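You operate a simulated robot arm through the tools that you are given. There is no shell and no other tool.

You are at the controls of a simulated robot arm. One attempt, no reset.

TASK
Tip the caught cheese powder back into its tub, close it and shelve it apart.
Fine: catch tub back; orange lid on; cheese tub on the allergen shelf.
Where things are to end (x, y in the base frame): cheese tub within 50 mm of [1070, 350].
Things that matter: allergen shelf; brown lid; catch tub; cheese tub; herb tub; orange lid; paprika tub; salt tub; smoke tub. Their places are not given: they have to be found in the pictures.

Only the result counts: the job must be done as asked and must still hold three seconds after the hand-in. Knocking over, shifting, dropping, spilling or breaking anything else fails it. Lids that push on must go on centred and level and be pressed home; caps that screw on are set level and turned clockwise until they are tight.

THE ROBOT
A 6-joint arm with a two-finger gripper, fixed in place. Base frame: the origin is at the foot of the arm, x ahead of it, y to its left, z up. Units: mm, degrees, N and s.
Its first joint turns from -166.0 to 166.0 degrees. Payload 2.45 kg.
The tool frame sits at the grasp point between the pads (the TCP): z along the fingers, y along the line on which they close. The tips reach 20 mm beyond it. Largest opening 140 mm; the body of the gripper starts 168 mm behind the TCP.
Orientation is that of the tool frame in the base frame, as a unit quaternion [w, x, y, z]. With the fingers straight down and closing along the base's y, the tool's x points along the base's -x, its y along +y and its z along -z.

THE INTERFACE
- The arm moves only by the tool jog_arm. Its arguments are lists of equal length, an entry for each row: "xyz": the shift along the base's x, y, z in mm, a list of three; "dr": the turn, a rotation vector about the base's x, y, z in degrees, a list of three; "fingers": the finger opening in mm, from 0 to 140. In form: {"xyz": [[dx, dy, dz], ...], "dr": [[wx, wy, wz], ...], "fingers": [fingers, ...]}. A call has 1 to 20 rows; each row shifts and turns the commanded pose from where the row before left it. Rows are played at 5 a second. More than 50 mm and 8.6 degrees between two rows, or a gripper value outside its range, and nothing of the call is played. A pose out of reach is approached as far as the arm can. The call stops where the force on the tool passes 40 N (or 10 N more than at its start, if that is more) or the arm is blocked; 0.2 s more then pass. The fingers move at their own pace (about 45 mm/s each) and stop on an object; they squeeze with about 39 N. The grip force told is the motor's: it shows also when the fingers shut on nothing. Time passes only in rows, and 0.2 s behind the last, so rows that do not move let the fingers close. It gives the time, the measured TCP pose, the force on the tool (base axes), the opening and the grip force at its end, in the units of the frame above (readings bear some noise), with the torque about the TCP (base axes, N m) and any sound that the robot's microphone picked up.
- Cameras (640 x 400 px; columns grow to the right, rows downward): "scene" is fixed at [399.6, 500, 1477.3]; the picture's right is [-0.89, -0.46, 0.00], its down [0.09, -0.17, -0.98] and it looks along [0.45, -0.87, 0.19] (base axes); focal length 214 px, centre (320, 200). "wrist" rides on the gripper at [78, 11, -209] in the tool frame; the picture's right is [-0.14, 0.99, 0.00], its down [-0.92, -0.13, -0.37] and it looks along [-0.37, -0.05, 0.93] (tool axes); focal length 280 px, centre (320, 200).
- snapshot(camera): a new picture of that camera. The clock stands still meanwhile.
- locate(camera, pixels): for up to 12 pixels [column, row] of the newest picture of that camera ("zoom" is the newest enlarged one), the place [x, y, z] in the base frame of the surface seen there, good to about 3 mm. The clock stands still meanwhile.
- inspect(camera, box): a new picture of the part [left, top, right, bottom] of that camera's present view, enlarged. The clock stands still meanwhile.
- close_job(): hands the job in; it is judged then, once.

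Unless the task says otherwise, let go and move clear before handing in.

The tools are called after "Call:" by a JSON object that holds its "method" and its "body". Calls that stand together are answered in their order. jog_arm: Moves the arm, as the interface text tells. Its arguments: {"type":"object","properties":{"xyz":{"type":"array"},"dr":{"type":"array"},"fingers":{"type":"array"}},"required":["xyz","dr","fingers"]} The other tools are called the same way: snapshot (camera) takes a picture; locate (camera, pixels) gives the place of the surface under pixels of a picture; inspect (camera, box) takes an enlarged picture of a part of a camera's view; close_job () hands the job in.

At the start:

```text
clock: 0.0
eef_pos: [479.8, 301.2, 1426.8]
tool_rot: [-0.001, 0.0, 1.0, -0.001]
ft_force: [0.4, -0.6, 0.4]
wrist_torque: [0.02, 0.03, -0.02]
grip_width: 140.1
finger_force: 0.0
```

scene: 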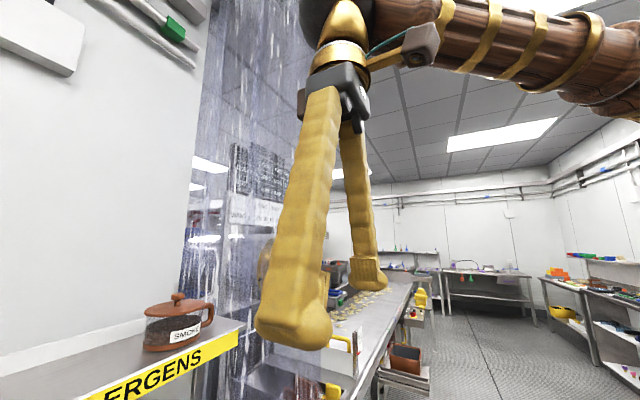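
wrist: 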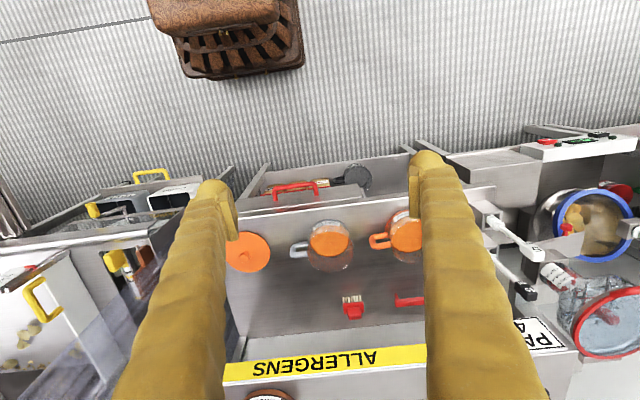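

The wrist view shows the bench with an orange lid (about 247,252), two tubs with orange contents (330,240 and 405,232), and the ALLERGENS shelf below. I'll enlarge these parts to identify them.

Call:
{"method": "inspect", "body": {"camera": "wrist", "box": [200, 180, 440, 330]}}

Call:
{"method": "locate", "body": {"camera": "wrist", "pixels": [[247, 252], [330, 240], [300, 250], [405, 232], [378, 240], [353, 310], [410, 300], [325, 365], [300, 320], [270, 395], [540, 340], [350, 180]]}}

Call:
{"method": "inspect", "body": {"camera": "scene", "box": [60, 260, 260, 400]}}

```text
2.67 times, centred on (320, 255) of wrist
```

zoom: 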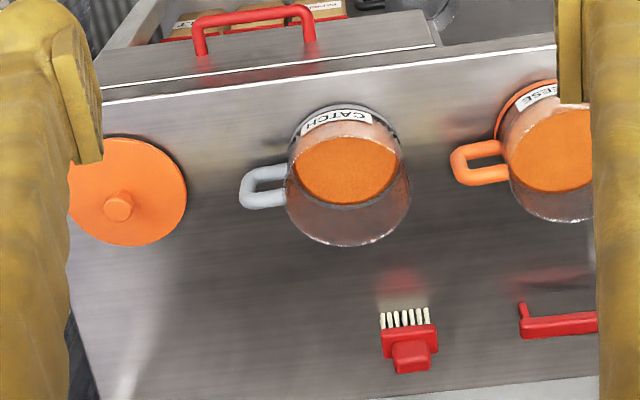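

```text
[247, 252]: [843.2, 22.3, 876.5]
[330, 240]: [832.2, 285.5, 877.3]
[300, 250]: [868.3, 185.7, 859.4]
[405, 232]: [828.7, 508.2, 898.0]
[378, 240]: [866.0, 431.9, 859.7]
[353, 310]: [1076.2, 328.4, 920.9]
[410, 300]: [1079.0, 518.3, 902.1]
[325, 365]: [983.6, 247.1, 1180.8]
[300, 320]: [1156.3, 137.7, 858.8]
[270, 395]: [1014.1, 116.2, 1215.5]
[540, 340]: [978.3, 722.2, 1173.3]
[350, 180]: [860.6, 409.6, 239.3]
```

```text
2.86 times, centred on (160, 330) of scene
```

zoom: 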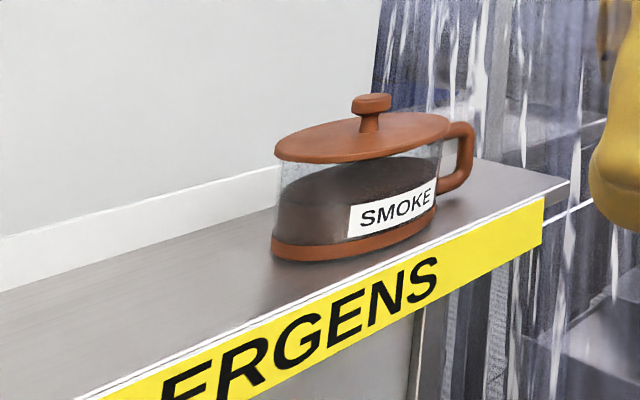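

The catch tub is near (832,285), the cheese tub near (830,508) and the orange lid near (843,22), all on the bench at z≈859. The shelf's front edge is at x≈983, z≈1180, and both handles point to -y. I'll turn the tool about vertical, so the wrist camera will sit above the gripper once I tilt it to horizontal.

Call:
{"method": "jog_arm", "body": {"xyz": [[0, 0, 0], [0, 0, 0], [0, 0, 0], [0, 0, 0], [0, 0, 0], [0, 0, 0], [0, 0, 0], [0, 0, 0], [0, 0, 0], [0, 0, 0]], "dr": [[0, -8, 0], [0, -8, 0], [0, -8, 0], [0, -8, 0], [0, -8, 0], [0, -5, 0], [0, 0, 0], [0, 0, 0], [0, 0, 0], [0, 0, 0]], "fingers": [140, 140, 140, 140, 140, 140, 140, 140, 140, 140]}}

Call:
{"method": "snapshot", "body": {"camera": "wrist"}}

Call:
{"method": "snapshot", "body": {"camera": "scene"}}

```text
clock: 2.2
eef_pos: [478.8, 301.4, 1426.2]
tool_rot: [0.383, 0.0, 0.924, 0.0]
ft_force: [0.4, 0.0, 0.4]
wrist_torque: [0.0, 0.0, -0.02]
grip_width: 140.2
finger_force: 0.2
```

```text
taken
```

wrist: 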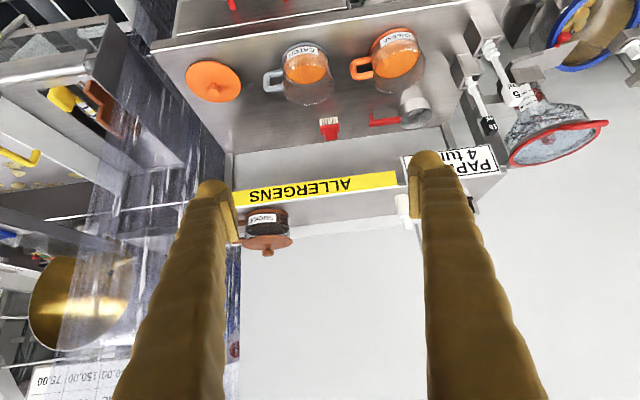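

```text
taken
```

scene: 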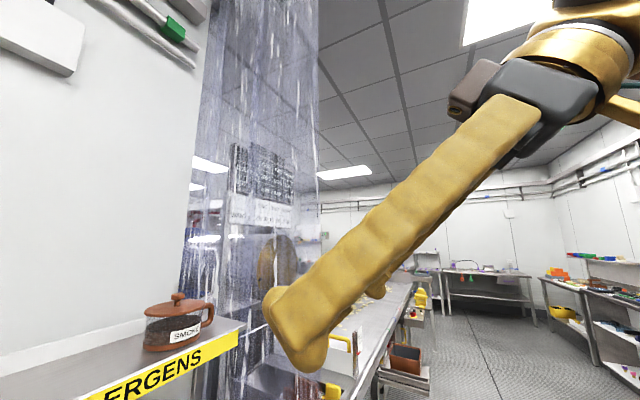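

The view is now wider, with the shelf at about (310,190), the smoke tub at (265,228) and an instruction card at (470,160). I'll enlarge these and measure them.

Call:
{"method": "inspect", "body": {"camera": "wrist", "box": [380, 100, 620, 250]}}

Call:
{"method": "inspect", "body": {"camera": "wrist", "box": [170, 20, 490, 220]}}

Call:
{"method": "locate", "body": {"camera": "wrist", "pixels": [[300, 182], [320, 205], [320, 215], [360, 215], [320, 240], [320, 300], [404, 207], [410, 110], [235, 215], [265, 215], [480, 165], [395, 200]]}}

```text
2.67 times, centred on (500, 175) of wrist
```

zoom: 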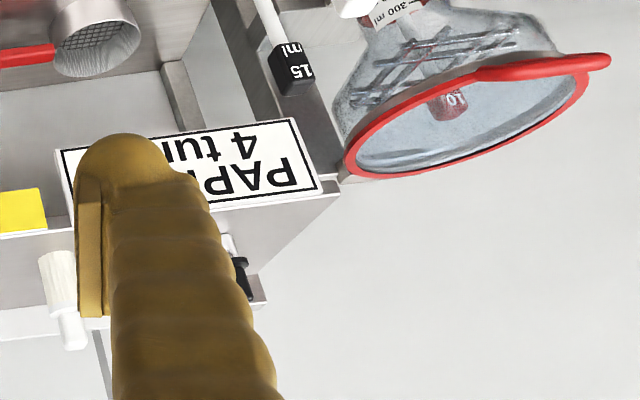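

```text
2.00 times, centred on (330, 120) of wrist
```

zoom: 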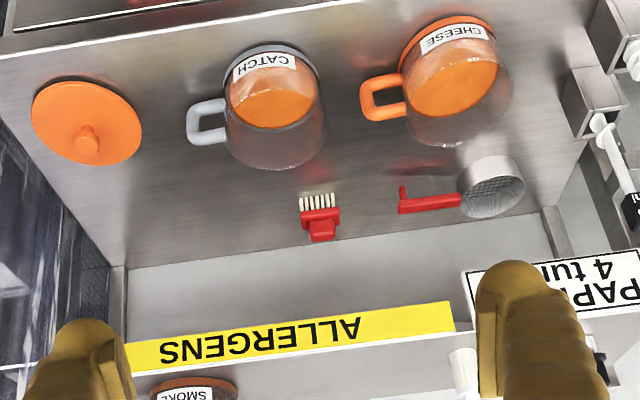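

```text
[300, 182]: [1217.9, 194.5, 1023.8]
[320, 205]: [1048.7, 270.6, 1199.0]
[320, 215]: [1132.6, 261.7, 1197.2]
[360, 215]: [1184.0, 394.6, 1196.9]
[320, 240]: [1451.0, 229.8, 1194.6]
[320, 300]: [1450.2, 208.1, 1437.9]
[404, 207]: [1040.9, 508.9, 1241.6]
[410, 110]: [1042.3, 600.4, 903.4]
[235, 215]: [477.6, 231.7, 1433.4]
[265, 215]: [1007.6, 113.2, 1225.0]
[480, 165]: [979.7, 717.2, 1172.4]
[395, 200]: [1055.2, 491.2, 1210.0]
```

Next I'll measure the tubs in the enlarged picture: the catch rim near (275,168), its base near (270,45), the handles at (190,122) and (365,100), and the lid knob at (87,140).

Call:
{"method": "locate", "body": {"camera": "zoom", "pixels": [[275, 166], [240, 60], [266, 66], [270, 105], [190, 122], [205, 135], [208, 106], [325, 120], [232, 140], [296, 44], [222, 122], [310, 155]]}}

Call:
{"method": "locate", "body": {"camera": "zoom", "pixels": [[450, 143], [405, 60], [455, 38], [455, 90], [364, 98], [385, 117], [385, 80], [510, 90], [412, 115], [460, 18], [88, 140], [36, 115]]}}

Call:
{"method": "locate", "body": {"camera": "zoom", "pixels": [[140, 130], [85, 83], [95, 165], [88, 128], [318, 215], [322, 238], [400, 205], [490, 190], [525, 190], [460, 370], [195, 395], [340, 340]]}}

```text
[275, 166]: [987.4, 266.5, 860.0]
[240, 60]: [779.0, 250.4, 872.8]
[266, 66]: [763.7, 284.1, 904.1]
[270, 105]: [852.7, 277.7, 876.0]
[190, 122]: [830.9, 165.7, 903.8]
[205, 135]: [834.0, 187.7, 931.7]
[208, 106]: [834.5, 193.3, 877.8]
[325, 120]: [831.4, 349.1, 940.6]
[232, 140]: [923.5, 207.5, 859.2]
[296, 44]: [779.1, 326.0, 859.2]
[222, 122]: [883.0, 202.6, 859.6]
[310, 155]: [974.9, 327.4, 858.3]
```

```text
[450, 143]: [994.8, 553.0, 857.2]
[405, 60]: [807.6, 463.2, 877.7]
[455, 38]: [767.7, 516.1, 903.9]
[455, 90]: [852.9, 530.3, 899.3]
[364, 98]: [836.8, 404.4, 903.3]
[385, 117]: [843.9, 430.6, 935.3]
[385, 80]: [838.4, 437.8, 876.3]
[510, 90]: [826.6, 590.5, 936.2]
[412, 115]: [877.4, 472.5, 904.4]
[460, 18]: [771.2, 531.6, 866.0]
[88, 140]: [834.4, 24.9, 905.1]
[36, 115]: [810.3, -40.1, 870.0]
```

```text
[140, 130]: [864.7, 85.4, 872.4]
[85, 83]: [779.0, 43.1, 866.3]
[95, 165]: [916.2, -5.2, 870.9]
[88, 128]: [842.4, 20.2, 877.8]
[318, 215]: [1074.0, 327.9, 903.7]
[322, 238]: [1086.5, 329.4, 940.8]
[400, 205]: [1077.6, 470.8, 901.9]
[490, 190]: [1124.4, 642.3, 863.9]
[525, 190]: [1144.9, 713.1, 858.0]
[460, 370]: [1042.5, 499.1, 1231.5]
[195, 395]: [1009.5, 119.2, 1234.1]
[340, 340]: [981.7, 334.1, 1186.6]
```

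Each tub is about 130 mm across, with its handle reaching about 120 mm towards -y and spanning z from 878 to 932. A level grasp with about -30° of yaw keeps both fingers clear of the handles. I'll now bring the tool level and roll it half a turn so the camera rides on top.

Call:
{"method": "jog_arm", "body": {"xyz": [[0, 0, 0], [0, 0, 0], [0, 0, 0], [0, 0, 0], [0, 0, 0], [0, 0, 0], [0, 0, 0], [0, 0, 0], [0, 0, 0], [0, 0, 0], [0, 0, 0], [0, 0, 0], [0, 0, 0], [0, 0, 0], [0, 0, 0], [0, 0, 0], [0, 0, 0]], "dr": [[0, -8, 0], [0, -8, 0], [0, -8, 0], [0, -8, 0], [0, -8, 0], [0, -5, 0], [0, 0, 0], [8, 0, 0], [8, 0, 0], [8, 0, 0], [8, 0, 0], [8, 0, 0], [8, 0, 0], [8, 0, 0], [8, 0, 0], [8, 0, 0], [0, 0, 0]], "fingers": [140, 140, 140, 140, 140, 140, 140, 140, 140, 140, 140, 140, 140, 140, 140, 140, 140]}}

Call:
{"method": "snapshot", "body": {"camera": "scene"}}

```text
clock: 5.8
eef_pos: [462.2, 279.5, 1512.4]
tool_rot: [0.568, 0.415, 0.589, 0.396]
ft_force: [-0.6, 0.4, 1.1]
wrist_torque: [0.03, -0.02, -0.03]
grip_width: 140.0
finger_force: 0.1
out of reach, approached as far as the arm can: row 15, 16
```

```text
taken
```

scene: 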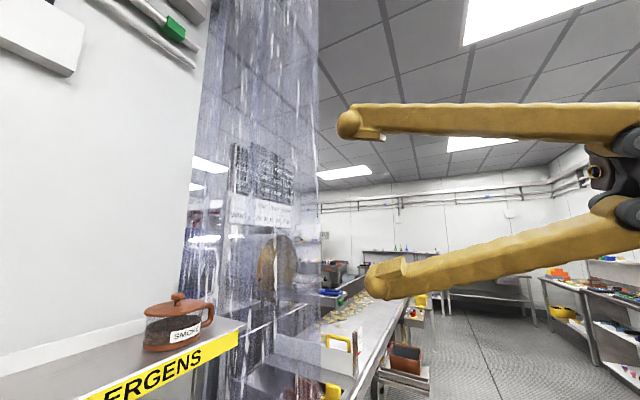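

The arm ran out of reach because the level tool brings the wrist too close to the base. I'll move forward and down a little, then continue the roll.

Call:
{"method": "jog_arm", "body": {"xyz": [[40, 0, -20], [40, 0, -20], [40, 0, -20], [40, 0, -20], [20, 0, -20], [0, 0, 0], [0, 0, 0]], "dr": [[0, 0, 0], [0, 0, 0], [0, 0, 0], [0, 0, 0], [0, 0, 0], [0, 0, 0], [0, 0, 0]], "fingers": [140, 140, 140, 140, 140, 140, 140]}}

```text
clock: 7.4
eef_pos: [602.9, 263.8, 1527.9]
tool_rot: [0.563, 0.414, 0.601, 0.388]
ft_force: [-0.4, -0.1, -0.2]
wrist_torque: [-0.02, -0.02, -0.02]
grip_width: 139.9
finger_force: 0.0
out of reach, approached as far as the arm can: row 1, 2, 3, 4, 5
```

The positive roll is blocked by a joint limit, so a camera-up grasp won't work. Instead I'll roll back and pitch the tool about 30° below horizontal, which also lifts the camera and gripper body clear of the bench. Pouring towards +y then needs a negative roll.

Call:
{"method": "jog_arm", "body": {"xyz": [[0, 0, 0], [0, 0, 0], [0, 0, 0], [0, 0, 0], [0, 0, 0], [0, 0, 0], [0, 0, 0], [0, 0, 0], [0, 0, 0], [0, 0, 0], [0, 0, 0], [0, 0, 0], [0, 0, 0], [0, 0, 0]], "dr": [[-8, 0, 0], [-8, 0, 0], [-8, 0, 0], [-8, 0, 0], [-8, 0, 0], [-8, 0, 0], [-8, 0, 0], [-8, 0, 0], [-8, 0, 0], [0, 7.5, 0], [0, 7.5, 0], [0, 7.5, 0], [0, 7.5, 0], [0, 0, 0]], "fingers": [140, 140, 140, 140, 140, 140, 140, 140, 140, 140, 140, 140, 140, 140]}}

Call:
{"method": "snapshot", "body": {"camera": "wrist"}}

Call:
{"method": "snapshot", "body": {"camera": "scene"}}

```text
clock: 10.4
eef_pos: [604.8, 263.0, 1528.2]
tool_rot: [0.492, -0.006, 0.87, -0.023]
ft_force: [0.1, 0.4, 1.1]
wrist_torque: [0.0, 0.04, 0.01]
grip_width: 139.7
finger_force: 0.1
```

```text
taken
```

wrist: 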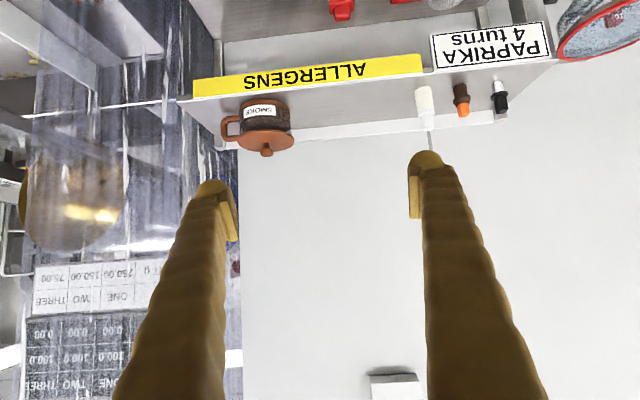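

```text
taken
```

scene: 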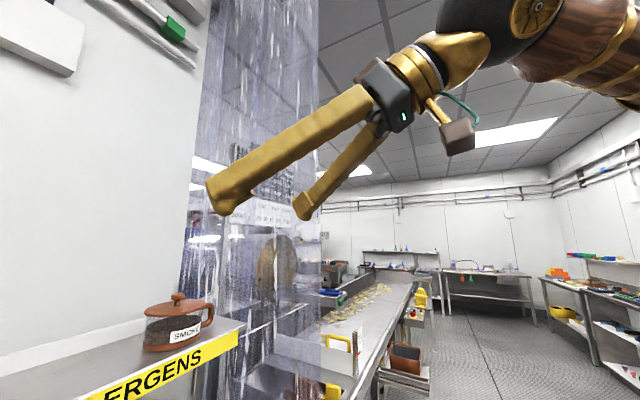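

The scene shows the arm posed well, with the tool pitched about 30° below horizontal. Before touching anything I'll rehearse the pour roll in free air above the bench.

Call:
{"method": "jog_arm", "body": {"xyz": [[19, 20, -36], [19, 20, -36], [19, 20, -36], [19, 20, -36], [19, 20, -36], [19, 20, -36], [19, 20, -36], [19, 20, -36], [19, 20, -36], [0, 0, 0]], "dr": [[0, 0, 0], [0, 0, 0], [0, 0, 0], [0, 0, 0], [0, 0, 0], [0, 0, 0], [0, 0, 0], [0, 0, 0], [0, 0, 0], [0, 0, 0]], "fingers": [140, 140, 140, 140, 140, 140, 140, 140, 140, 140]}}

Call:
{"method": "jog_arm", "body": {"xyz": [[0, 0, 0], [0, 0, 0], [0, 0, 0], [0, 0, 0], [0, 0, 0], [0, 0, 0], [0, 0, 0], [0, 0, 0], [0, 0, 0], [0, 0, 0], [0, 0, 0], [0, 0, 0], [0, 0, 0], [0, 0, 0], [0, 0, 0], [0, 0, 0], [0, 0, 0], [0, 0, 0]], "dr": [[-8, 0, 0], [-8, 0, 0], [-8, 0, 0], [-8, 0, 0], [-8, 0, 0], [-8, 0, 0], [-8, 0, 0], [-8, 0, 0], [-8, 0, 0], [-8, 0, 0], [-8, 0, 0], [-8, 0, 0], [-8, 0, 0], [-8, 0, 0], [-8, 0, 0], [-8, 0, 0], [0, 0, 0], [0, 0, 0]], "fingers": [140, 140, 140, 140, 140, 140, 140, 140, 140, 140, 140, 140, 140, 140, 140, 140, 140, 140]}}

Call:
{"method": "snapshot", "body": {"camera": "scene"}}

Call:
{"method": "snapshot", "body": {"camera": "wrist"}}

```text
clock: 12.6
eef_pos: [777.3, 443.8, 1205.3]
tool_rot: [0.493, -0.007, 0.87, -0.023]
ft_force: [-0.4, 0.5, -0.2]
wrist_torque: [-0.02, 0.01, 0.01]
grip_width: 140.1
finger_force: 0.1
```

```text
clock: 16.4
eef_pos: [777.2, 442.6, 1204.4]
tool_rot: [-0.21, 0.446, -0.361, 0.792]
ft_force: [-0.2, -0.6, 0.5]
wrist_torque: [0.01, 0.02, -0.01]
grip_width: 140.1
finger_force: 0.0
```

```text
taken
```

scene: 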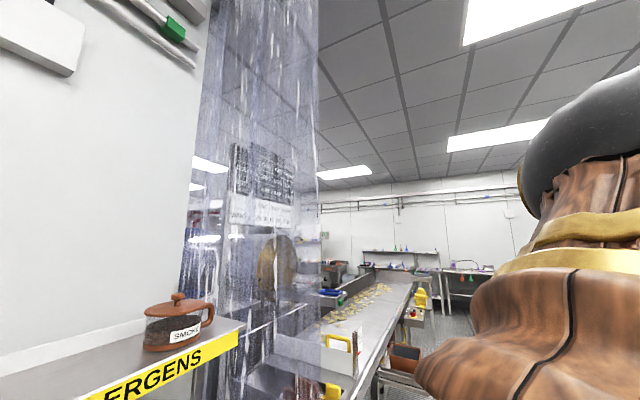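

```text
taken
```

wrist: 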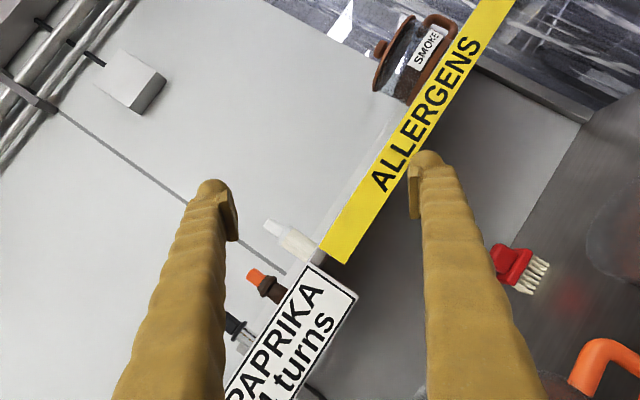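

The roll to -128° is reachable. I'll check the real pour location a bit higher, at about (832,505,1120), before rolling back.

Call:
{"method": "jog_arm", "body": {"xyz": [[27, 30, -42], [28, 32, -42], [0, 0, 0], [0, 0, 0]], "dr": [[0, 0, 0], [0, 0, 0], [0, 0, 0], [0, 0, 0]], "fingers": [140, 140, 140, 140]}}

Call:
{"method": "snapshot", "body": {"camera": "wrist"}}

```text
refused: row 1 steps farther than a row can; nothing moved
```

```text
taken
```

wrist: 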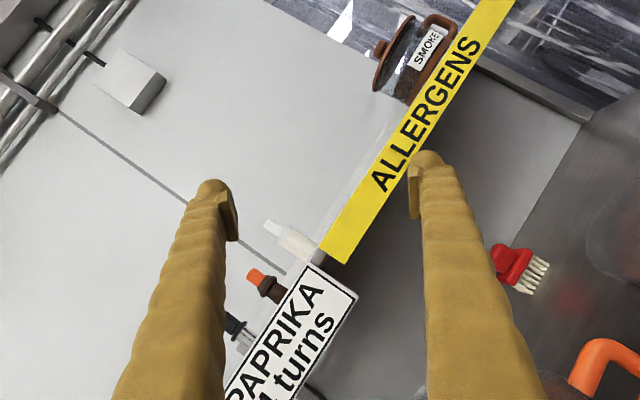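

The call was refused because its rows were too long, so I'll split it into smaller steps.

Call:
{"method": "jog_arm", "body": {"xyz": [[14, 15, -21], [14, 15, -21], [14, 16, -21], [13, 16, -21], [0, 0, 0], [0, 0, 0]], "dr": [[0, 0, 0], [0, 0, 0], [0, 0, 0], [0, 0, 0], [0, 0, 0], [0, 0, 0]], "fingers": [140, 140, 140, 140, 140, 140]}}

Call:
{"method": "snapshot", "body": {"camera": "wrist"}}

```text
clock: 17.8
eef_pos: [831.8, 505.6, 1121.4]
tool_rot: [-0.21, 0.446, -0.36, 0.792]
ft_force: [0.6, -0.8, 0.2]
wrist_torque: [0.03, 0.01, 0.04]
grip_width: 139.7
finger_force: 0.0
```

```text
taken
```

wrist: 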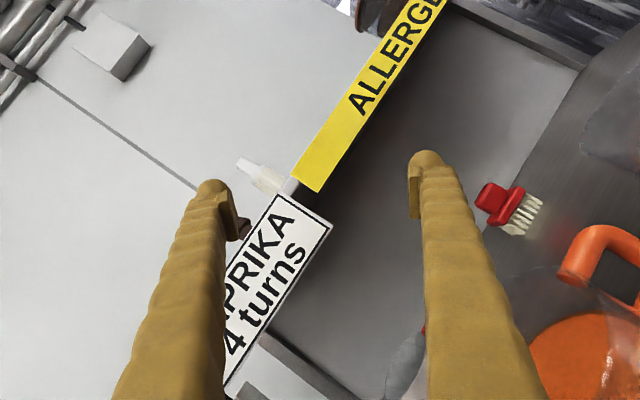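

The pour pose is reachable. I'll roll back and retreat to get a level side view of both tubs so I can measure them.

Call:
{"method": "jog_arm", "body": {"xyz": [[-13, -6, -5], [-13, -6, -5], [-13, -6, -5], [-13, -6, -5], [-13, -6, -5], [-13, -6, -5], [-13, -6, -5], [-13, -6, -5], [-13, -6, -5], [-13, -6, -5], [-13, -6, -5], [-13, -6, -5], [-13, -6, -5], [-13, -6, -5], [-13, -6, -5], [-13, -6, -5], [0, 0, 0]], "dr": [[8, 0, 0], [8, 0, 0], [8, 0, 0], [8, 0, 0], [8, 0, 0], [8, 0, 0], [8, 0, 0], [8, 0, 0], [8, 0, 0], [8, 0, 0], [8, 0, 0], [8, 0, 0], [8, 0, 0], [8, 0, 0], [8, 0, 0], [8, 0, 0], [0, 0, 0]], "fingers": [140, 140, 140, 140, 140, 140, 140, 140, 140, 140, 140, 140, 140, 140, 140, 140, 140]}}

Call:
{"method": "snapshot", "body": {"camera": "wrist"}}

```text
clock: 21.4
eef_pos: [622.3, 407.7, 1039.5]
tool_rot: [0.493, -0.006, 0.87, -0.022]
ft_force: [-0.4, -0.3, -0.2]
wrist_torque: [0.0, -0.01, 0.0]
grip_width: 140.1
finger_force: 0.0
```

```text
taken
```

wrist: 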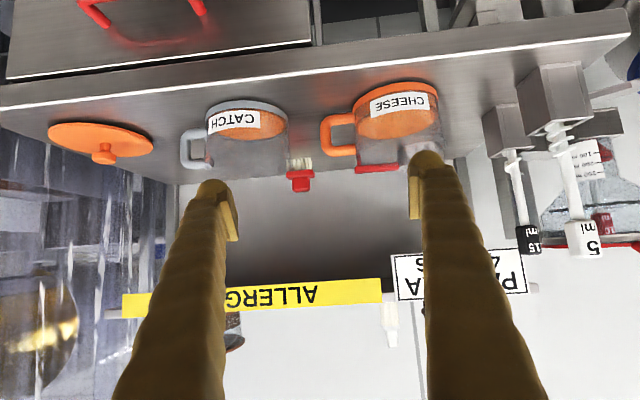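

This is an upside-down side view with both tubs visible (catch at about 235,140; cheese at about 385,130). I'll enlarge it to measure rims, bases and handles.

Call:
{"method": "inspect", "body": {"camera": "wrist", "box": [160, 60, 480, 220]}}

```text
2.00 times, centred on (320, 140) of wrist
```

zoom: 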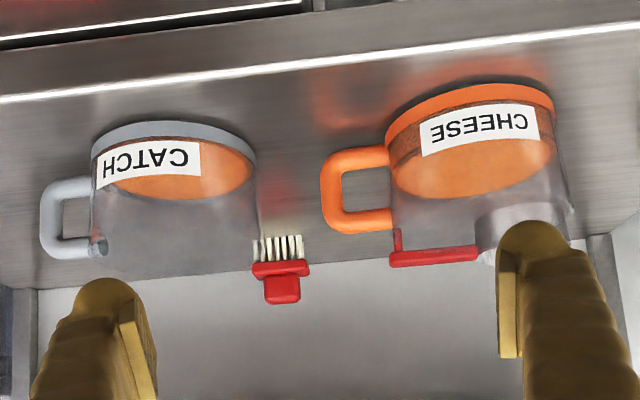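

Call:
{"method": "locate", "body": {"camera": "zoom", "pixels": [[96, 160], [253, 165], [175, 128], [150, 165], [175, 180], [50, 215], [65, 248], [65, 192], [98, 248], [175, 230], [130, 270], [248, 220]]}}

Call:
{"method": "locate", "body": {"camera": "zoom", "pixels": [[390, 130], [552, 105], [475, 95], [480, 125], [470, 170], [330, 190], [350, 215], [360, 160], [395, 220], [470, 210], [563, 180], [575, 210]]}}

```text
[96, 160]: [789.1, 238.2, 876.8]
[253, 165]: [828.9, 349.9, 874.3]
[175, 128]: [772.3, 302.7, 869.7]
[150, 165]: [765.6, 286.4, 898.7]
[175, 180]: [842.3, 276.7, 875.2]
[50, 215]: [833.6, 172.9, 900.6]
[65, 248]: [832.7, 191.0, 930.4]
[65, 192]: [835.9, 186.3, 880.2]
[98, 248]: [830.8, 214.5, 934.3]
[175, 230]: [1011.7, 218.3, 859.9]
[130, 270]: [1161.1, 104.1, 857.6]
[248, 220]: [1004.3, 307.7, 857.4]
```

```text
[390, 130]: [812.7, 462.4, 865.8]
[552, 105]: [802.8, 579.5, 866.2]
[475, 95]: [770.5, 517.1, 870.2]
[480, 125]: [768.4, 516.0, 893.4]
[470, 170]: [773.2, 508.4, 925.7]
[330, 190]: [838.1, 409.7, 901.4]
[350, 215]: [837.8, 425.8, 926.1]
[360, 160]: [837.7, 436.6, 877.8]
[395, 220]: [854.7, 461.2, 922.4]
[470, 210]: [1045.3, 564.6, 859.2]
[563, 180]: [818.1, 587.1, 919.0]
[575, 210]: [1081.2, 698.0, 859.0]
```

Circle fits give the catch tub at about (832.5, 284.5) and the cheese tub at about (835.5, 524.5), both with radius about 65 mm. I'll level the roll, yaw to -33° and take a stand-off position in front of the catch tub, offset along the approach line.

Call:
{"method": "jog_arm", "body": {"xyz": [[0, 0, 0], [20, -10, -20], [20, -9, -20], [20, -9, -20], [20, -10, -20], [0, 0, -20], [0, 0, -25], [0, 0, 0], [0, 0, 0]], "dr": [[2.5, 0, 0], [0, 0, -8.1], [0, 0, -8.1], [0, 0, -8.1], [0, 0, -8.1], [0, 0, 0], [0, 0, 0], [0, 0, 0], [0, 0, 0]], "fingers": [140, 140, 140, 140, 140, 140, 140, 140, 140]}}

Call:
{"method": "snapshot", "body": {"camera": "wrist"}}

Call:
{"method": "snapshot", "body": {"camera": "scene"}}

```text
clock: 23.4
eef_pos: [704.3, 372.5, 915.4]
tool_rot: [0.472, 0.246, 0.834, -0.141]
ft_force: [-0.7, -0.3, -0.5]
wrist_torque: [0.05, -0.03, 0.02]
grip_width: 139.9
finger_force: 0.1
```

```text
taken
```

wrist: 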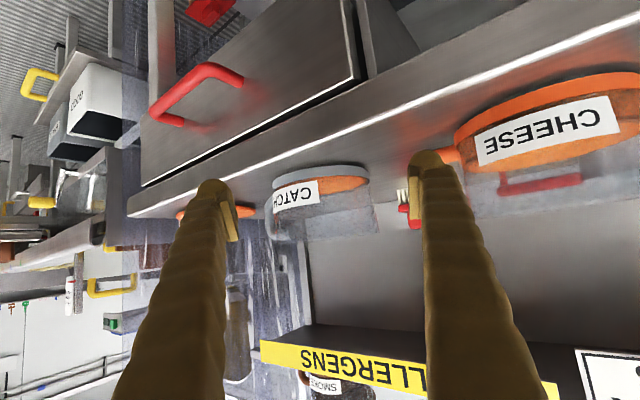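

```text
taken
```

scene: 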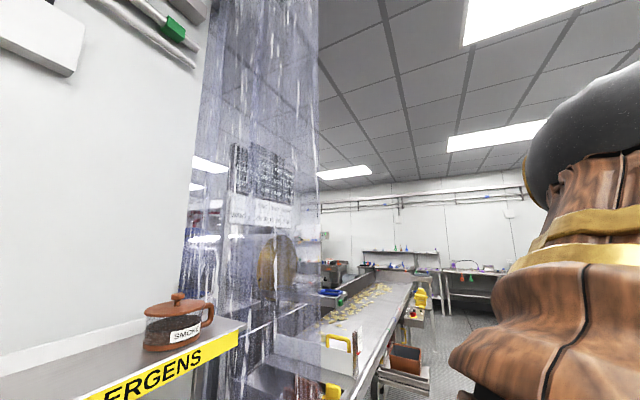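

The tool is level at yaw -33° and pitch 31°. I'll re-measure the catch tub (about 270–375 columns, 165–240 rows) from this closer view to centre the fingers.

Call:
{"method": "inspect", "body": {"camera": "wrist", "box": [220, 140, 460, 290]}}

```text
2.67 times, centred on (340, 215) of wrist
```

zoom: 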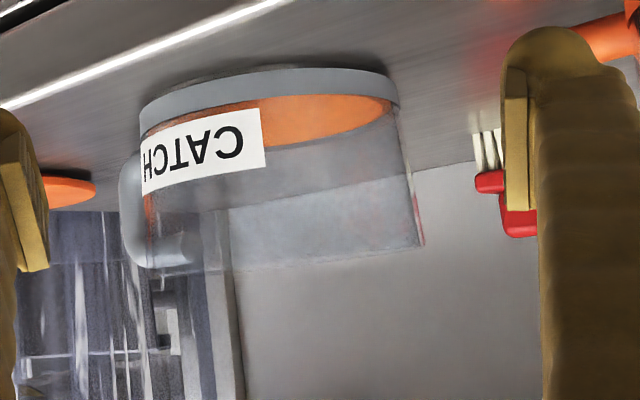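

Call:
{"method": "locate", "body": {"camera": "zoom", "pixels": [[146, 128], [170, 108], [200, 95], [230, 87], [260, 82], [290, 80], [320, 80], [350, 85], [375, 92], [394, 103], [158, 175], [240, 155]]}}

Call:
{"method": "locate", "body": {"camera": "zoom", "pixels": [[146, 140], [150, 195], [395, 130], [405, 170], [412, 200], [420, 240], [125, 200], [150, 240], [160, 262], [420, 245], [300, 260], [360, 250]]}}

```text
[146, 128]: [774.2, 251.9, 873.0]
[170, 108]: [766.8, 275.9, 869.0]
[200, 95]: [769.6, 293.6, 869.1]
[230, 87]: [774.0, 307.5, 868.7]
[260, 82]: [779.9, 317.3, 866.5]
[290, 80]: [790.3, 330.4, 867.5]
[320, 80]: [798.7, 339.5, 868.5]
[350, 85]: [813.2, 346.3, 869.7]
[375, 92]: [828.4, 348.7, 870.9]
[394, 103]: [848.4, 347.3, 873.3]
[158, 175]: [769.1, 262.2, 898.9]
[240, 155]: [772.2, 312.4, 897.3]
```

```text
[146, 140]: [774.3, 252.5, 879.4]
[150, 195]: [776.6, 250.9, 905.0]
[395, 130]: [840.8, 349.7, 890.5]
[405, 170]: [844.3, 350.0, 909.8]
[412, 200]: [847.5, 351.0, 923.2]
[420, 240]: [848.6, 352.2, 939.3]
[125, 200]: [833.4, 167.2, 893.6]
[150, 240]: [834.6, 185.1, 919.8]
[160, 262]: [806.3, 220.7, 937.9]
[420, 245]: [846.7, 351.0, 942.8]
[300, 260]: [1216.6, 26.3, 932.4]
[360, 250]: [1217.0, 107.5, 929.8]
```

The closer fit gives the catch centre at about (832.7, 283.5) with the rim at about z 944. I'll correct about 5 mm sideways and move in most of the way, then check the clearance.

Call:
{"method": "jog_arm", "body": {"xyz": [[-2.7, -4.1, -7], [16.8, -10.9, 0], [16.8, -10.9, 0], [16.8, -10.9, 0], [16.8, -10.9, 0], [0, 0, 0], [0, 0, 0]], "dr": [[0, 0, 0], [0, 0, 0], [0, 0, 0], [0, 0, 0], [0, 0, 0], [0, 0, 0], [0, 0, 0]], "fingers": [140, 140, 140, 140, 140, 140, 140]}}

Call:
{"method": "snapshot", "body": {"camera": "wrist"}}

```text
clock: 25.0
eef_pos: [767.6, 323.0, 908.1]
tool_rot: [0.472, 0.247, 0.834, -0.141]
ft_force: [0.1, 0.6, 0.3]
wrist_torque: [0.03, -0.01, 0.0]
grip_width: 140.2
finger_force: 0.1
```

```text
taken
```

wrist: 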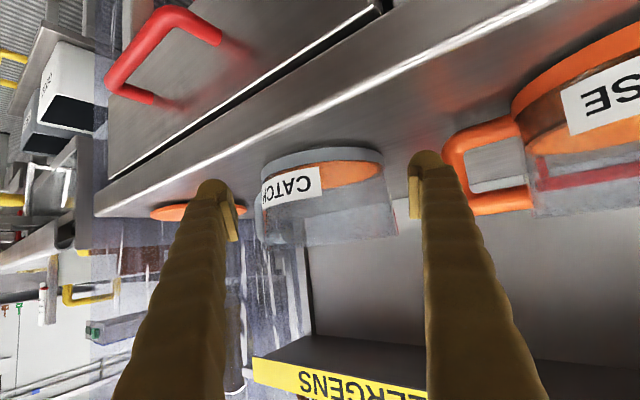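

The gripper is now straddling the front of the tub. I'll measure the tub again, together with both pads, to check that it is centred.

Call:
{"method": "inspect", "body": {"camera": "wrist", "box": [200, 120, 460, 280]}}

```text
2.46 times, centred on (330, 200) of wrist
```

zoom: 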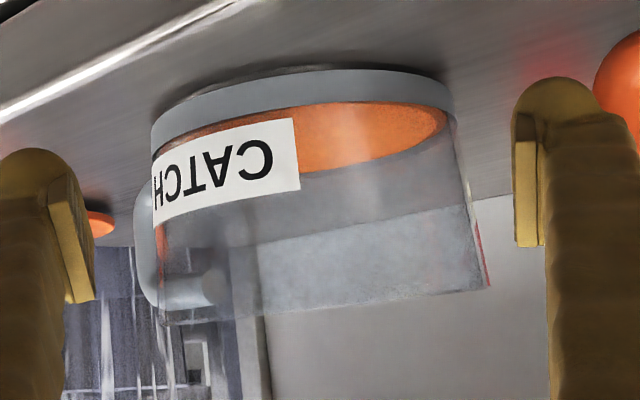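

Call:
{"method": "locate", "body": {"camera": "zoom", "pixels": [[156, 140], [170, 122], [200, 105], [240, 93], [280, 86], [320, 82], [360, 83], [400, 88], [430, 97], [448, 105], [465, 190], [160, 200]]}}

Call:
{"method": "locate", "body": {"camera": "zoom", "pixels": [[70, 240], [80, 230], [60, 210], [88, 270], [525, 180], [520, 200], [530, 230], [516, 150], [485, 285], [475, 240], [158, 315], [155, 180]]}}

```text
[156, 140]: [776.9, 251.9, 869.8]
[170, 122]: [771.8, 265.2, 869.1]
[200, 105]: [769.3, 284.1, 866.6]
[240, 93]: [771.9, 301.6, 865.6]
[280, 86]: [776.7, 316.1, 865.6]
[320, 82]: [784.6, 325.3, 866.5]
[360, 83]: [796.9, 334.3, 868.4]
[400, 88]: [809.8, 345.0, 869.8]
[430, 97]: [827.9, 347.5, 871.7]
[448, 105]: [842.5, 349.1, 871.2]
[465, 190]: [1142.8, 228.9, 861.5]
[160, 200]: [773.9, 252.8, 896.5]
```

```text
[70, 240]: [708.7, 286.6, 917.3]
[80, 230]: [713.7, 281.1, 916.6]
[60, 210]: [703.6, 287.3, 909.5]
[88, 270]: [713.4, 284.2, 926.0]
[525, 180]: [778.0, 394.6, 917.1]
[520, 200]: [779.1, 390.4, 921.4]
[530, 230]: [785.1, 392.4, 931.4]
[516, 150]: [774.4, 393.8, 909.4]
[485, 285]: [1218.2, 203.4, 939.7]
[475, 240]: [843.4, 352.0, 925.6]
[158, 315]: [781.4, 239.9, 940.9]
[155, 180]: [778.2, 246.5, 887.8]
```

Both the pads and the fit put the tub about 3 mm off centre towards +y. I'll correct that, move in the last 70 mm at constant height, and watch the force.

Call:
{"method": "jog_arm", "body": {"xyz": [[1.6, 2.5, 0], [0, 0, 0], [14.7, -9.5, 0], [14.7, -9.5, 0], [0, 0, 0]], "dr": [[0, 0, 0], [0, 0, 0], [0, 0, 0], [0, 0, 0], [0, 0, 0]], "fingers": [140, 140, 140, 140, 140]}}

Call:
{"method": "snapshot", "body": {"camera": "wrist"}}

```text
clock: 26.2
eef_pos: [798.7, 307.2, 908.0]
tool_rot: [0.472, 0.246, 0.834, -0.142]
ft_force: [-0.5, 0.0, -0.2]
wrist_torque: [0.02, -0.02, 0.0]
grip_width: 140.2
finger_force: 0.1
```

```text
taken
```

wrist: 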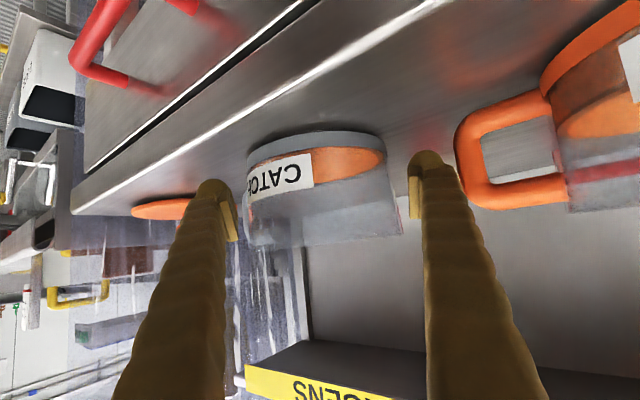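

The fingers look evenly spaced about the tub (left gap 235–247, right gap 400–410). I'll go the last 35 mm.

Call:
{"method": "jog_arm", "body": {"xyz": [[9.5, -6.5, 0], [9.8, -6.4, 0], [9.8, -6.4, 0], [0, 0, 0]], "dr": [[0, 0, 0], [0, 0, 0], [0, 0, 0], [0, 0, 0]], "fingers": [140, 140, 140, 140]}}

Call:
{"method": "inspect", "body": {"camera": "wrist", "box": [180, 100, 500, 300]}}

```text
clock: 27.2
eef_pos: [827.0, 287.9, 909.7]
tool_rot: [0.472, 0.246, 0.835, -0.141]
ft_force: [-0.5, 0.1, -1.3]
wrist_torque: [0.01, 0.01, -0.03]
grip_width: 140.1
finger_force: 0.1
```

```text
2.00 times, centred on (340, 200) of wrist
```

zoom: 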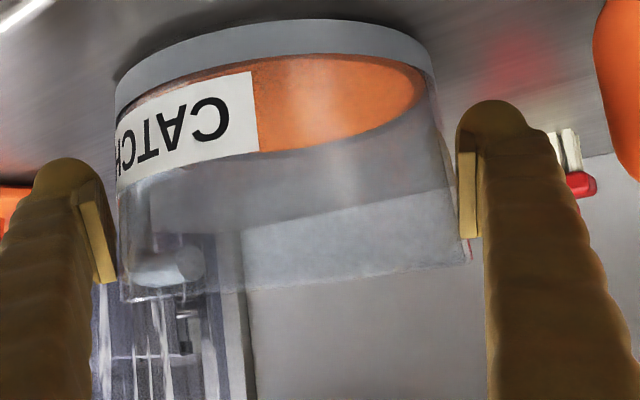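

The tub now sits between both pads without contact and the handle is clear beyond the left tip. I'll close the fingers.

Call:
{"method": "jog_arm", "body": {"xyz": [[0, 0, 0], [0, 0, 0], [0, 0, 0], [0, 0, 0], [0, 0, 0], [0, 0, 0]], "dr": [[0, 0, 0], [0, 0, 0], [0, 0, 0], [0, 0, 0], [0, 0, 0], [0, 0, 0]], "fingers": [132, 128, 120, 110, 110, 110]}}

Call:
{"method": "inspect", "body": {"camera": "wrist", "box": [180, 100, 500, 300]}}

```text
clock: 28.6
eef_pos: [826.9, 287.9, 909.1]
tool_rot: [0.473, 0.247, 0.834, -0.142]
ft_force: [-0.8, -0.2, 1.1]
wrist_torque: [-0.05, -0.11, -0.02]
grip_width: 124.3
finger_force: 38.9
```

```text
2.00 times, centred on (340, 200) of wrist
```

zoom: 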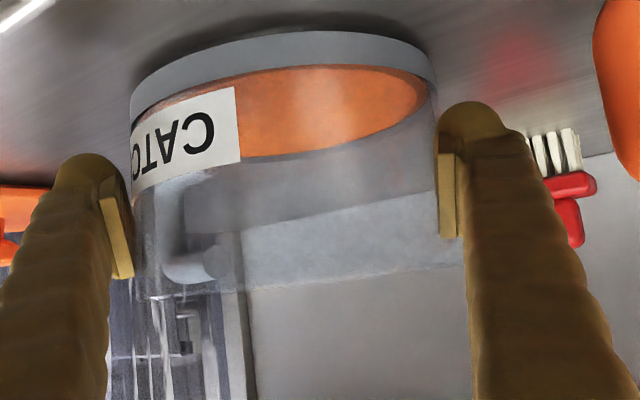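

The grip reads 124 mm at 39 N. The tub seems to have shifted slightly in the view (label 130–240, previously 118–258), so I'll measure its position again before lifting.

Call:
{"method": "locate", "body": {"camera": "zoom", "pixels": [[140, 100], [160, 82], [200, 62], [240, 49], [280, 42], [320, 40], [360, 45], [400, 55], [425, 66], [185, 140], [150, 165], [240, 120]]}}

Call:
{"method": "locate", "body": {"camera": "zoom", "pixels": [[165, 220], [185, 270], [215, 262], [190, 180], [446, 190], [455, 200], [110, 220], [125, 240], [105, 200], [450, 170]]}}

```text
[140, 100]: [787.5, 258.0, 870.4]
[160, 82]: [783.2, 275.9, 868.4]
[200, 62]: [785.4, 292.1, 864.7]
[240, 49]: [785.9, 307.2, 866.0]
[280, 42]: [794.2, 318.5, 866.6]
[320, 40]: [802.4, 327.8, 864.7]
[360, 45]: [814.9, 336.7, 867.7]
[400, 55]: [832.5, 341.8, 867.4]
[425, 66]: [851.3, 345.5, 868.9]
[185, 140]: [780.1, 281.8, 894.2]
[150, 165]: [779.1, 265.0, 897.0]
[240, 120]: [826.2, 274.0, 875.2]
```

```text
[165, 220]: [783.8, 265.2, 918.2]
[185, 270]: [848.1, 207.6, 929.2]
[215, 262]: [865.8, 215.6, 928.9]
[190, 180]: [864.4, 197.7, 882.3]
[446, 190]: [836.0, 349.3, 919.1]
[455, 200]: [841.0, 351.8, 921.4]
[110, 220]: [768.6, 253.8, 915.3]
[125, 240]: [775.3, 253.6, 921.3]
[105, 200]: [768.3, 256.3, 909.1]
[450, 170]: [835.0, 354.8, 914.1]
```

The fit now puts the catch tub at about (847, 281). It slid about 14 mm forward and turned about 10° as the fingers closed, so the contact was uneven. I'll reopen without lifting and look at the geometry again.

Call:
{"method": "jog_arm", "body": {"xyz": [[0, 0, 0], [0, 0, 0], [0, 0, 0], [0, 0, 0]], "dr": [[0, 0, 0], [0, 0, 0], [0, 0, 0], [0, 0, 0]], "fingers": [140, 140, 140, 140]}}

Call:
{"method": "snapshot", "body": {"camera": "wrist"}}

Call:
{"method": "inspect", "body": {"camera": "wrist", "box": [180, 100, 340, 260]}}

```text
clock: 29.6
eef_pos: [828.2, 288.5, 908.4]
tool_rot: [0.473, 0.247, 0.834, -0.142]
ft_force: [-0.3, -0.3, -0.5]
wrist_torque: [0.03, -0.02, -0.01]
grip_width: 139.9
finger_force: 0.1
```

```text
taken
```

wrist: 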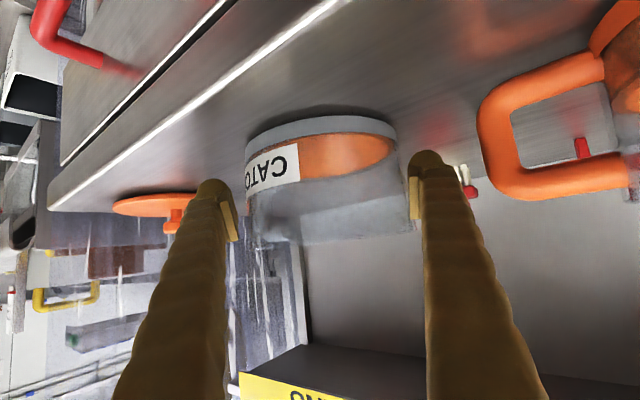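

```text
2.50 times, centred on (260, 180) of wrist
```

zoom: 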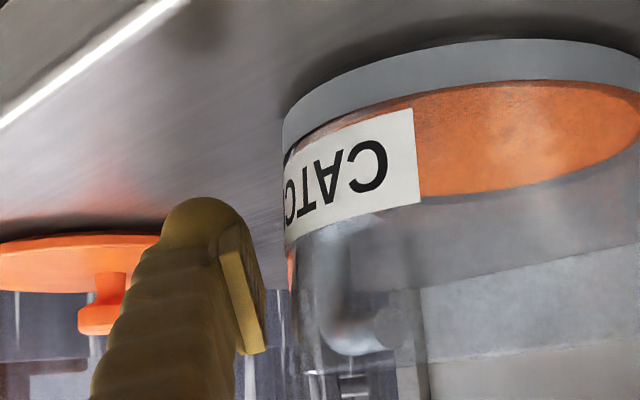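

Call:
{"method": "inspect", "body": {"camera": "wrist", "box": [190, 100, 450, 260]}}

```text
2.46 times, centred on (320, 180) of wrist
```

zoom: 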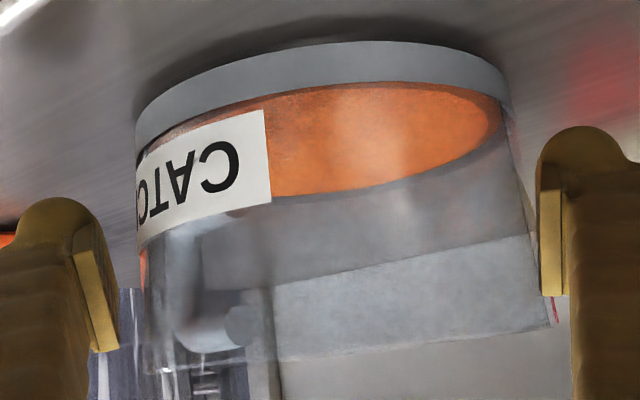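

Call:
{"method": "locate", "body": {"camera": "zoom", "pixels": [[145, 120], [165, 105], [200, 87], [240, 72], [290, 60], [340, 55], [390, 53], [440, 60], [480, 70], [503, 85], [515, 160], [535, 230]]}}

Call:
{"method": "locate", "body": {"camera": "zoom", "pixels": [[100, 310], [90, 270], [110, 330], [545, 250], [553, 270], [545, 200], [190, 300], [235, 325], [200, 235], [260, 160], [145, 265], [548, 320]]}}

```text
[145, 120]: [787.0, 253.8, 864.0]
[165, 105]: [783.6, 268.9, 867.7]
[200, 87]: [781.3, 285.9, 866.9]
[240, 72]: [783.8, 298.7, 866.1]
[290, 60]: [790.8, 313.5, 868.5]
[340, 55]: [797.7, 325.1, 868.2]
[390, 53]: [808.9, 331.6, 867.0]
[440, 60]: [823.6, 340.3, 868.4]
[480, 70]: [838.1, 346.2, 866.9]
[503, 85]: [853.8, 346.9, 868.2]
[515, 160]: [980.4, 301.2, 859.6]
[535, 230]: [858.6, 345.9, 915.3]
```

```text
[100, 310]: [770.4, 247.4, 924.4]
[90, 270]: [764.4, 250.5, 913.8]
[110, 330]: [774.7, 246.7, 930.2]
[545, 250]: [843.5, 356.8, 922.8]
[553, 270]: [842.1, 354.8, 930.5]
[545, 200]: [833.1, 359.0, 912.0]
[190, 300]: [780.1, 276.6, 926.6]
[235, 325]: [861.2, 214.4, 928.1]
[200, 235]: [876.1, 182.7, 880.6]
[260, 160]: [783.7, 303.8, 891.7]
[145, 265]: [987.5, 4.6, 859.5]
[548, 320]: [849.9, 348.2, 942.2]
```

Call:
{"method": "locate", "body": {"camera": "zoom", "pixels": [[60, 202], [40, 210], [80, 215], [580, 130], [560, 145], [600, 140], [75, 230], [113, 345], [85, 250], [540, 165], [560, 180], [565, 290]]}}

```text
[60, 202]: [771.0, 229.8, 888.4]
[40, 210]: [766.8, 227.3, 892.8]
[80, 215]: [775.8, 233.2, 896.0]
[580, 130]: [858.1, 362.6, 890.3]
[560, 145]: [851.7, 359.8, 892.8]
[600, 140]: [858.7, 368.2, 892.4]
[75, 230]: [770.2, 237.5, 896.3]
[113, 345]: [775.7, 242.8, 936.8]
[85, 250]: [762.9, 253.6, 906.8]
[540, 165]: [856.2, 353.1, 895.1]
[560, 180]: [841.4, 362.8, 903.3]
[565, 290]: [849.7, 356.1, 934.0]
```

The readings are consistent with the left fingertip nudging the handle. The tub is now at about (844.5, 282) and turned about 15°, so its handle has swung away from the finger. I'll narrow to 136 mm, re-centre by about 4 mm towards +y, advance 9 mm and close gently, checking at each step.

Call:
{"method": "jog_arm", "body": {"xyz": [[2.3, 3.6, 0], [0, 0, 0], [3.8, -2.5, 0], [3.8, -2.4, 0], [0, 0, 0]], "dr": [[0, 0, 0], [0, 0, 0], [0, 0, 0], [0, 0, 0], [0, 0, 0]], "fingers": [140, 137, 137, 137, 137]}}

Call:
{"method": "inspect", "body": {"camera": "wrist", "box": [190, 100, 450, 260]}}

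```text
clock: 30.8
eef_pos: [837.9, 285.2, 906.7]
tool_rot: [0.472, 0.247, 0.834, -0.141]
ft_force: [-0.2, -0.2, -0.2]
wrist_torque: [0.02, -0.04, 0.0]
grip_width: 137.2
finger_force: 0.1
```

```text
2.46 times, centred on (320, 180) of wrist
```

zoom: 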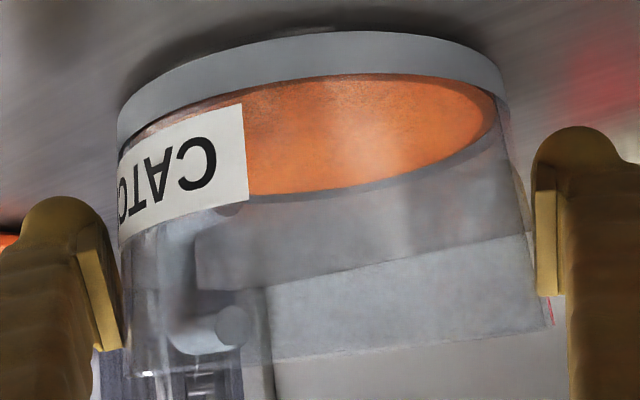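

The gaps now look nearly even (left pad edge 108 against wall 122, right 535 against wall 532). I'll close slowly.

Call:
{"method": "jog_arm", "body": {"xyz": [[0, 0, 0], [0, 0, 0], [0, 0, 0], [0, 0, 0], [0, 0, 0], [0, 0, 0], [0, 0, 0], [0, 0, 0]], "dr": [[0, 0, 0], [0, 0, 0], [0, 0, 0], [0, 0, 0], [0, 0, 0], [0, 0, 0], [0, 0, 0], [0, 0, 0]], "fingers": [135, 133, 131, 129, 127, 125, 120, 115]}}

Call:
{"method": "inspect", "body": {"camera": "wrist", "box": [190, 100, 450, 260]}}

```text
clock: 32.6
eef_pos: [838.0, 285.9, 909.1]
tool_rot: [0.472, 0.247, 0.834, -0.141]
ft_force: [-1.6, -0.3, 1.6]
wrist_torque: [-0.04, -0.09, -0.04]
grip_width: 128.2
finger_force: 38.6
```

```text
2.46 times, centred on (320, 180) of wrist
```

zoom: 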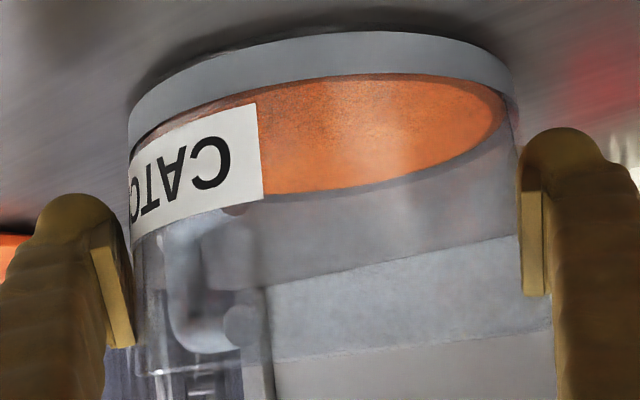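

The grip now holds at 128.2 mm, the full diameter, with no forward slip. I'll lift 15 mm and check for slip.

Call:
{"method": "jog_arm", "body": {"xyz": [[0, 0, 5], [0, 0, 5], [0, 0, 5], [0, 0, 0], [0, 0, 0]], "dr": [[0, 0, 0], [0, 0, 0], [0, 0, 0], [0, 0, 0], [0, 0, 0]], "fingers": [115, 115, 115, 115, 115]}}

Call:
{"method": "inspect", "body": {"camera": "wrist", "box": [190, 100, 450, 260]}}

```text
clock: 33.8
eef_pos: [836.8, 287.0, 922.4]
tool_rot: [0.472, 0.247, 0.834, -0.142]
ft_force: [0.2, 0.1, -1.9]
wrist_torque: [0.04, 0.07, 0.01]
grip_width: 128.5
finger_force: 39.2
```

```text
2.46 times, centred on (320, 180) of wrist
```

zoom: 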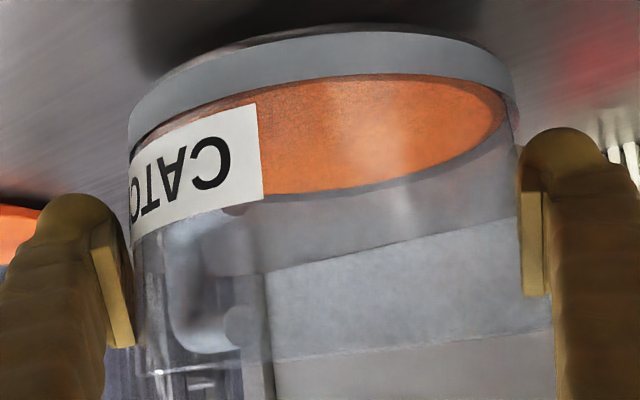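

It lifts cleanly and stays in place in the gripper, with the weight reading about 2–3 N. I'll measure where the tub sits relative to the tool.

Call:
{"method": "locate", "body": {"camera": "zoom", "pixels": [[140, 110], [165, 90], [200, 74], [240, 61], [290, 50], [340, 45], [390, 45], [440, 52], [480, 65], [503, 78], [235, 330], [205, 240]]}}

Call:
{"method": "locate", "body": {"camera": "zoom", "pixels": [[175, 250], [190, 330], [220, 345], [230, 210], [250, 330], [180, 300], [400, 120], [300, 130], [250, 150], [200, 180], [140, 200], [545, 328]]}}

```text
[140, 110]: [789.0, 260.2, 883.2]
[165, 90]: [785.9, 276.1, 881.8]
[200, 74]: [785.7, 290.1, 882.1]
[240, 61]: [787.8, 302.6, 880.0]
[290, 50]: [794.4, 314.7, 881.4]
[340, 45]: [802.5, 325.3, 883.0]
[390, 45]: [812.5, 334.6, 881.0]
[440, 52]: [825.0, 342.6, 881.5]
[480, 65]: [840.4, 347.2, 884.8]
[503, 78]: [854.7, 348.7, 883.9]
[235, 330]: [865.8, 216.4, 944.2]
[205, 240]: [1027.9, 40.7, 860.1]
```

```text
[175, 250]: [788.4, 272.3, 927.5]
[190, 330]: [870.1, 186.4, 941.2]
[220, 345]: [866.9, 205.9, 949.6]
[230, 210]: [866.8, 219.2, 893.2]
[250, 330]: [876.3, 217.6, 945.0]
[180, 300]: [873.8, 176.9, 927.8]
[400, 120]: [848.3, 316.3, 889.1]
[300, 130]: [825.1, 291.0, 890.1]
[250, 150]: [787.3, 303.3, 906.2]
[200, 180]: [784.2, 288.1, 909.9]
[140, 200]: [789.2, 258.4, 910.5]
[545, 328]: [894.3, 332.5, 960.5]
```

The tub's centre is held about 11 mm ahead of the TCP, its base is 49 mm below, and the rim is about 36 mm above. I'll lift it straight up and then turn the tool back to point along +x.

Call:
{"method": "jog_arm", "body": {"xyz": [[0, 0, 15], [0, 0, 20], [0, 0, 20], [0, 0, 20], [0, 0, 20], [0, 0, 20], [0, 0, 20], [0, 0, 20], [0, 0, 15], [0, 0, 0], [0, 0, 0], [0, 0, 0], [0, 0, 0], [0, 0, 0], [0, 0, 0], [0, 0, 0], [0, 0, 0]], "dr": [[0, 0, 0], [0, 0, 0], [0, 0, 0], [0, 0, 0], [0, 0, 0], [0, 0, 0], [0, 0, 0], [0, 0, 0], [0, 0, 0], [0, 0, 5.5], [0, 0, 5.5], [0, 0, 5.5], [0, 0, 5.5], [0, 0, 5.5], [0, 0, 5.5], [0, 0, 0], [0, 0, 0]], "fingers": [115, 115, 115, 115, 115, 115, 115, 115, 115, 115, 115, 115, 115, 115, 115, 115, 115]}}

Call:
{"method": "snapshot", "body": {"camera": "wrist"}}

```text
clock: 37.4
eef_pos: [836.2, 286.4, 1093.7]
tool_rot: [0.492, 0.0, 0.87, -0.001]
ft_force: [-0.7, -0.7, -2.3]
wrist_torque: [0.02, 0.05, 0.02]
grip_width: 128.0
finger_force: 39.1
```

```text
taken
```

wrist: 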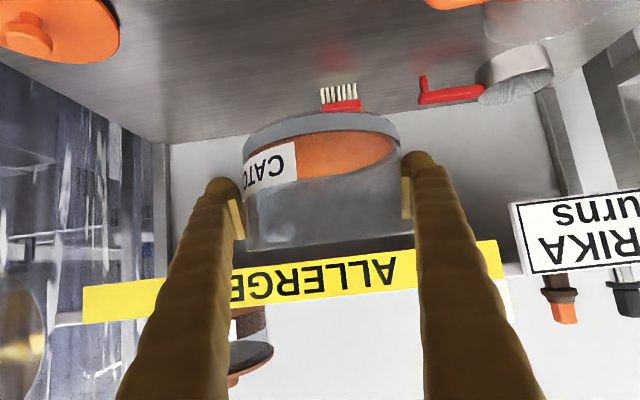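

The tub is steady. I'll move sideways to beside and above the cheese tub, at about (824, 415, 1070).

Call:
{"method": "jog_arm", "body": {"xyz": [[-1.5, 12, -3], [-1.5, 16, -3], [-1.5, 17, -3], [-1.5, 17, -3], [-1.5, 17, -3], [-1.5, 17, -3], [-1.5, 16, -3], [-1.2, 16, -3], [0, 0, 0], [0, 0, 0]], "dr": [[0, 0, 0], [0, 0, 0], [0, 0, 0], [0, 0, 0], [0, 0, 0], [0, 0, 0], [0, 0, 0], [0, 0, 0], [0, 0, 0], [0, 0, 0]], "fingers": [115, 115, 115, 115, 115, 115, 115, 115, 115, 115]}}

Call:
{"method": "snapshot", "body": {"camera": "wrist"}}

```text
clock: 39.6
eef_pos: [825.0, 413.8, 1069.2]
tool_rot: [0.493, 0.0, 0.87, -0.001]
ft_force: [0.7, -0.4, -1.2]
wrist_torque: [0.01, 0.04, 0.0]
grip_width: 127.5
finger_force: 38.9
```

```text
taken
```

wrist: 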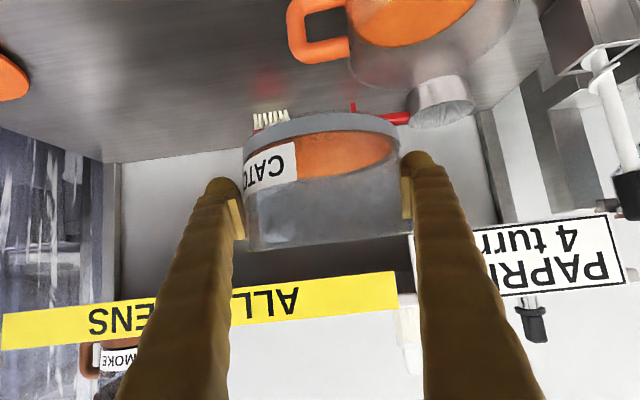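

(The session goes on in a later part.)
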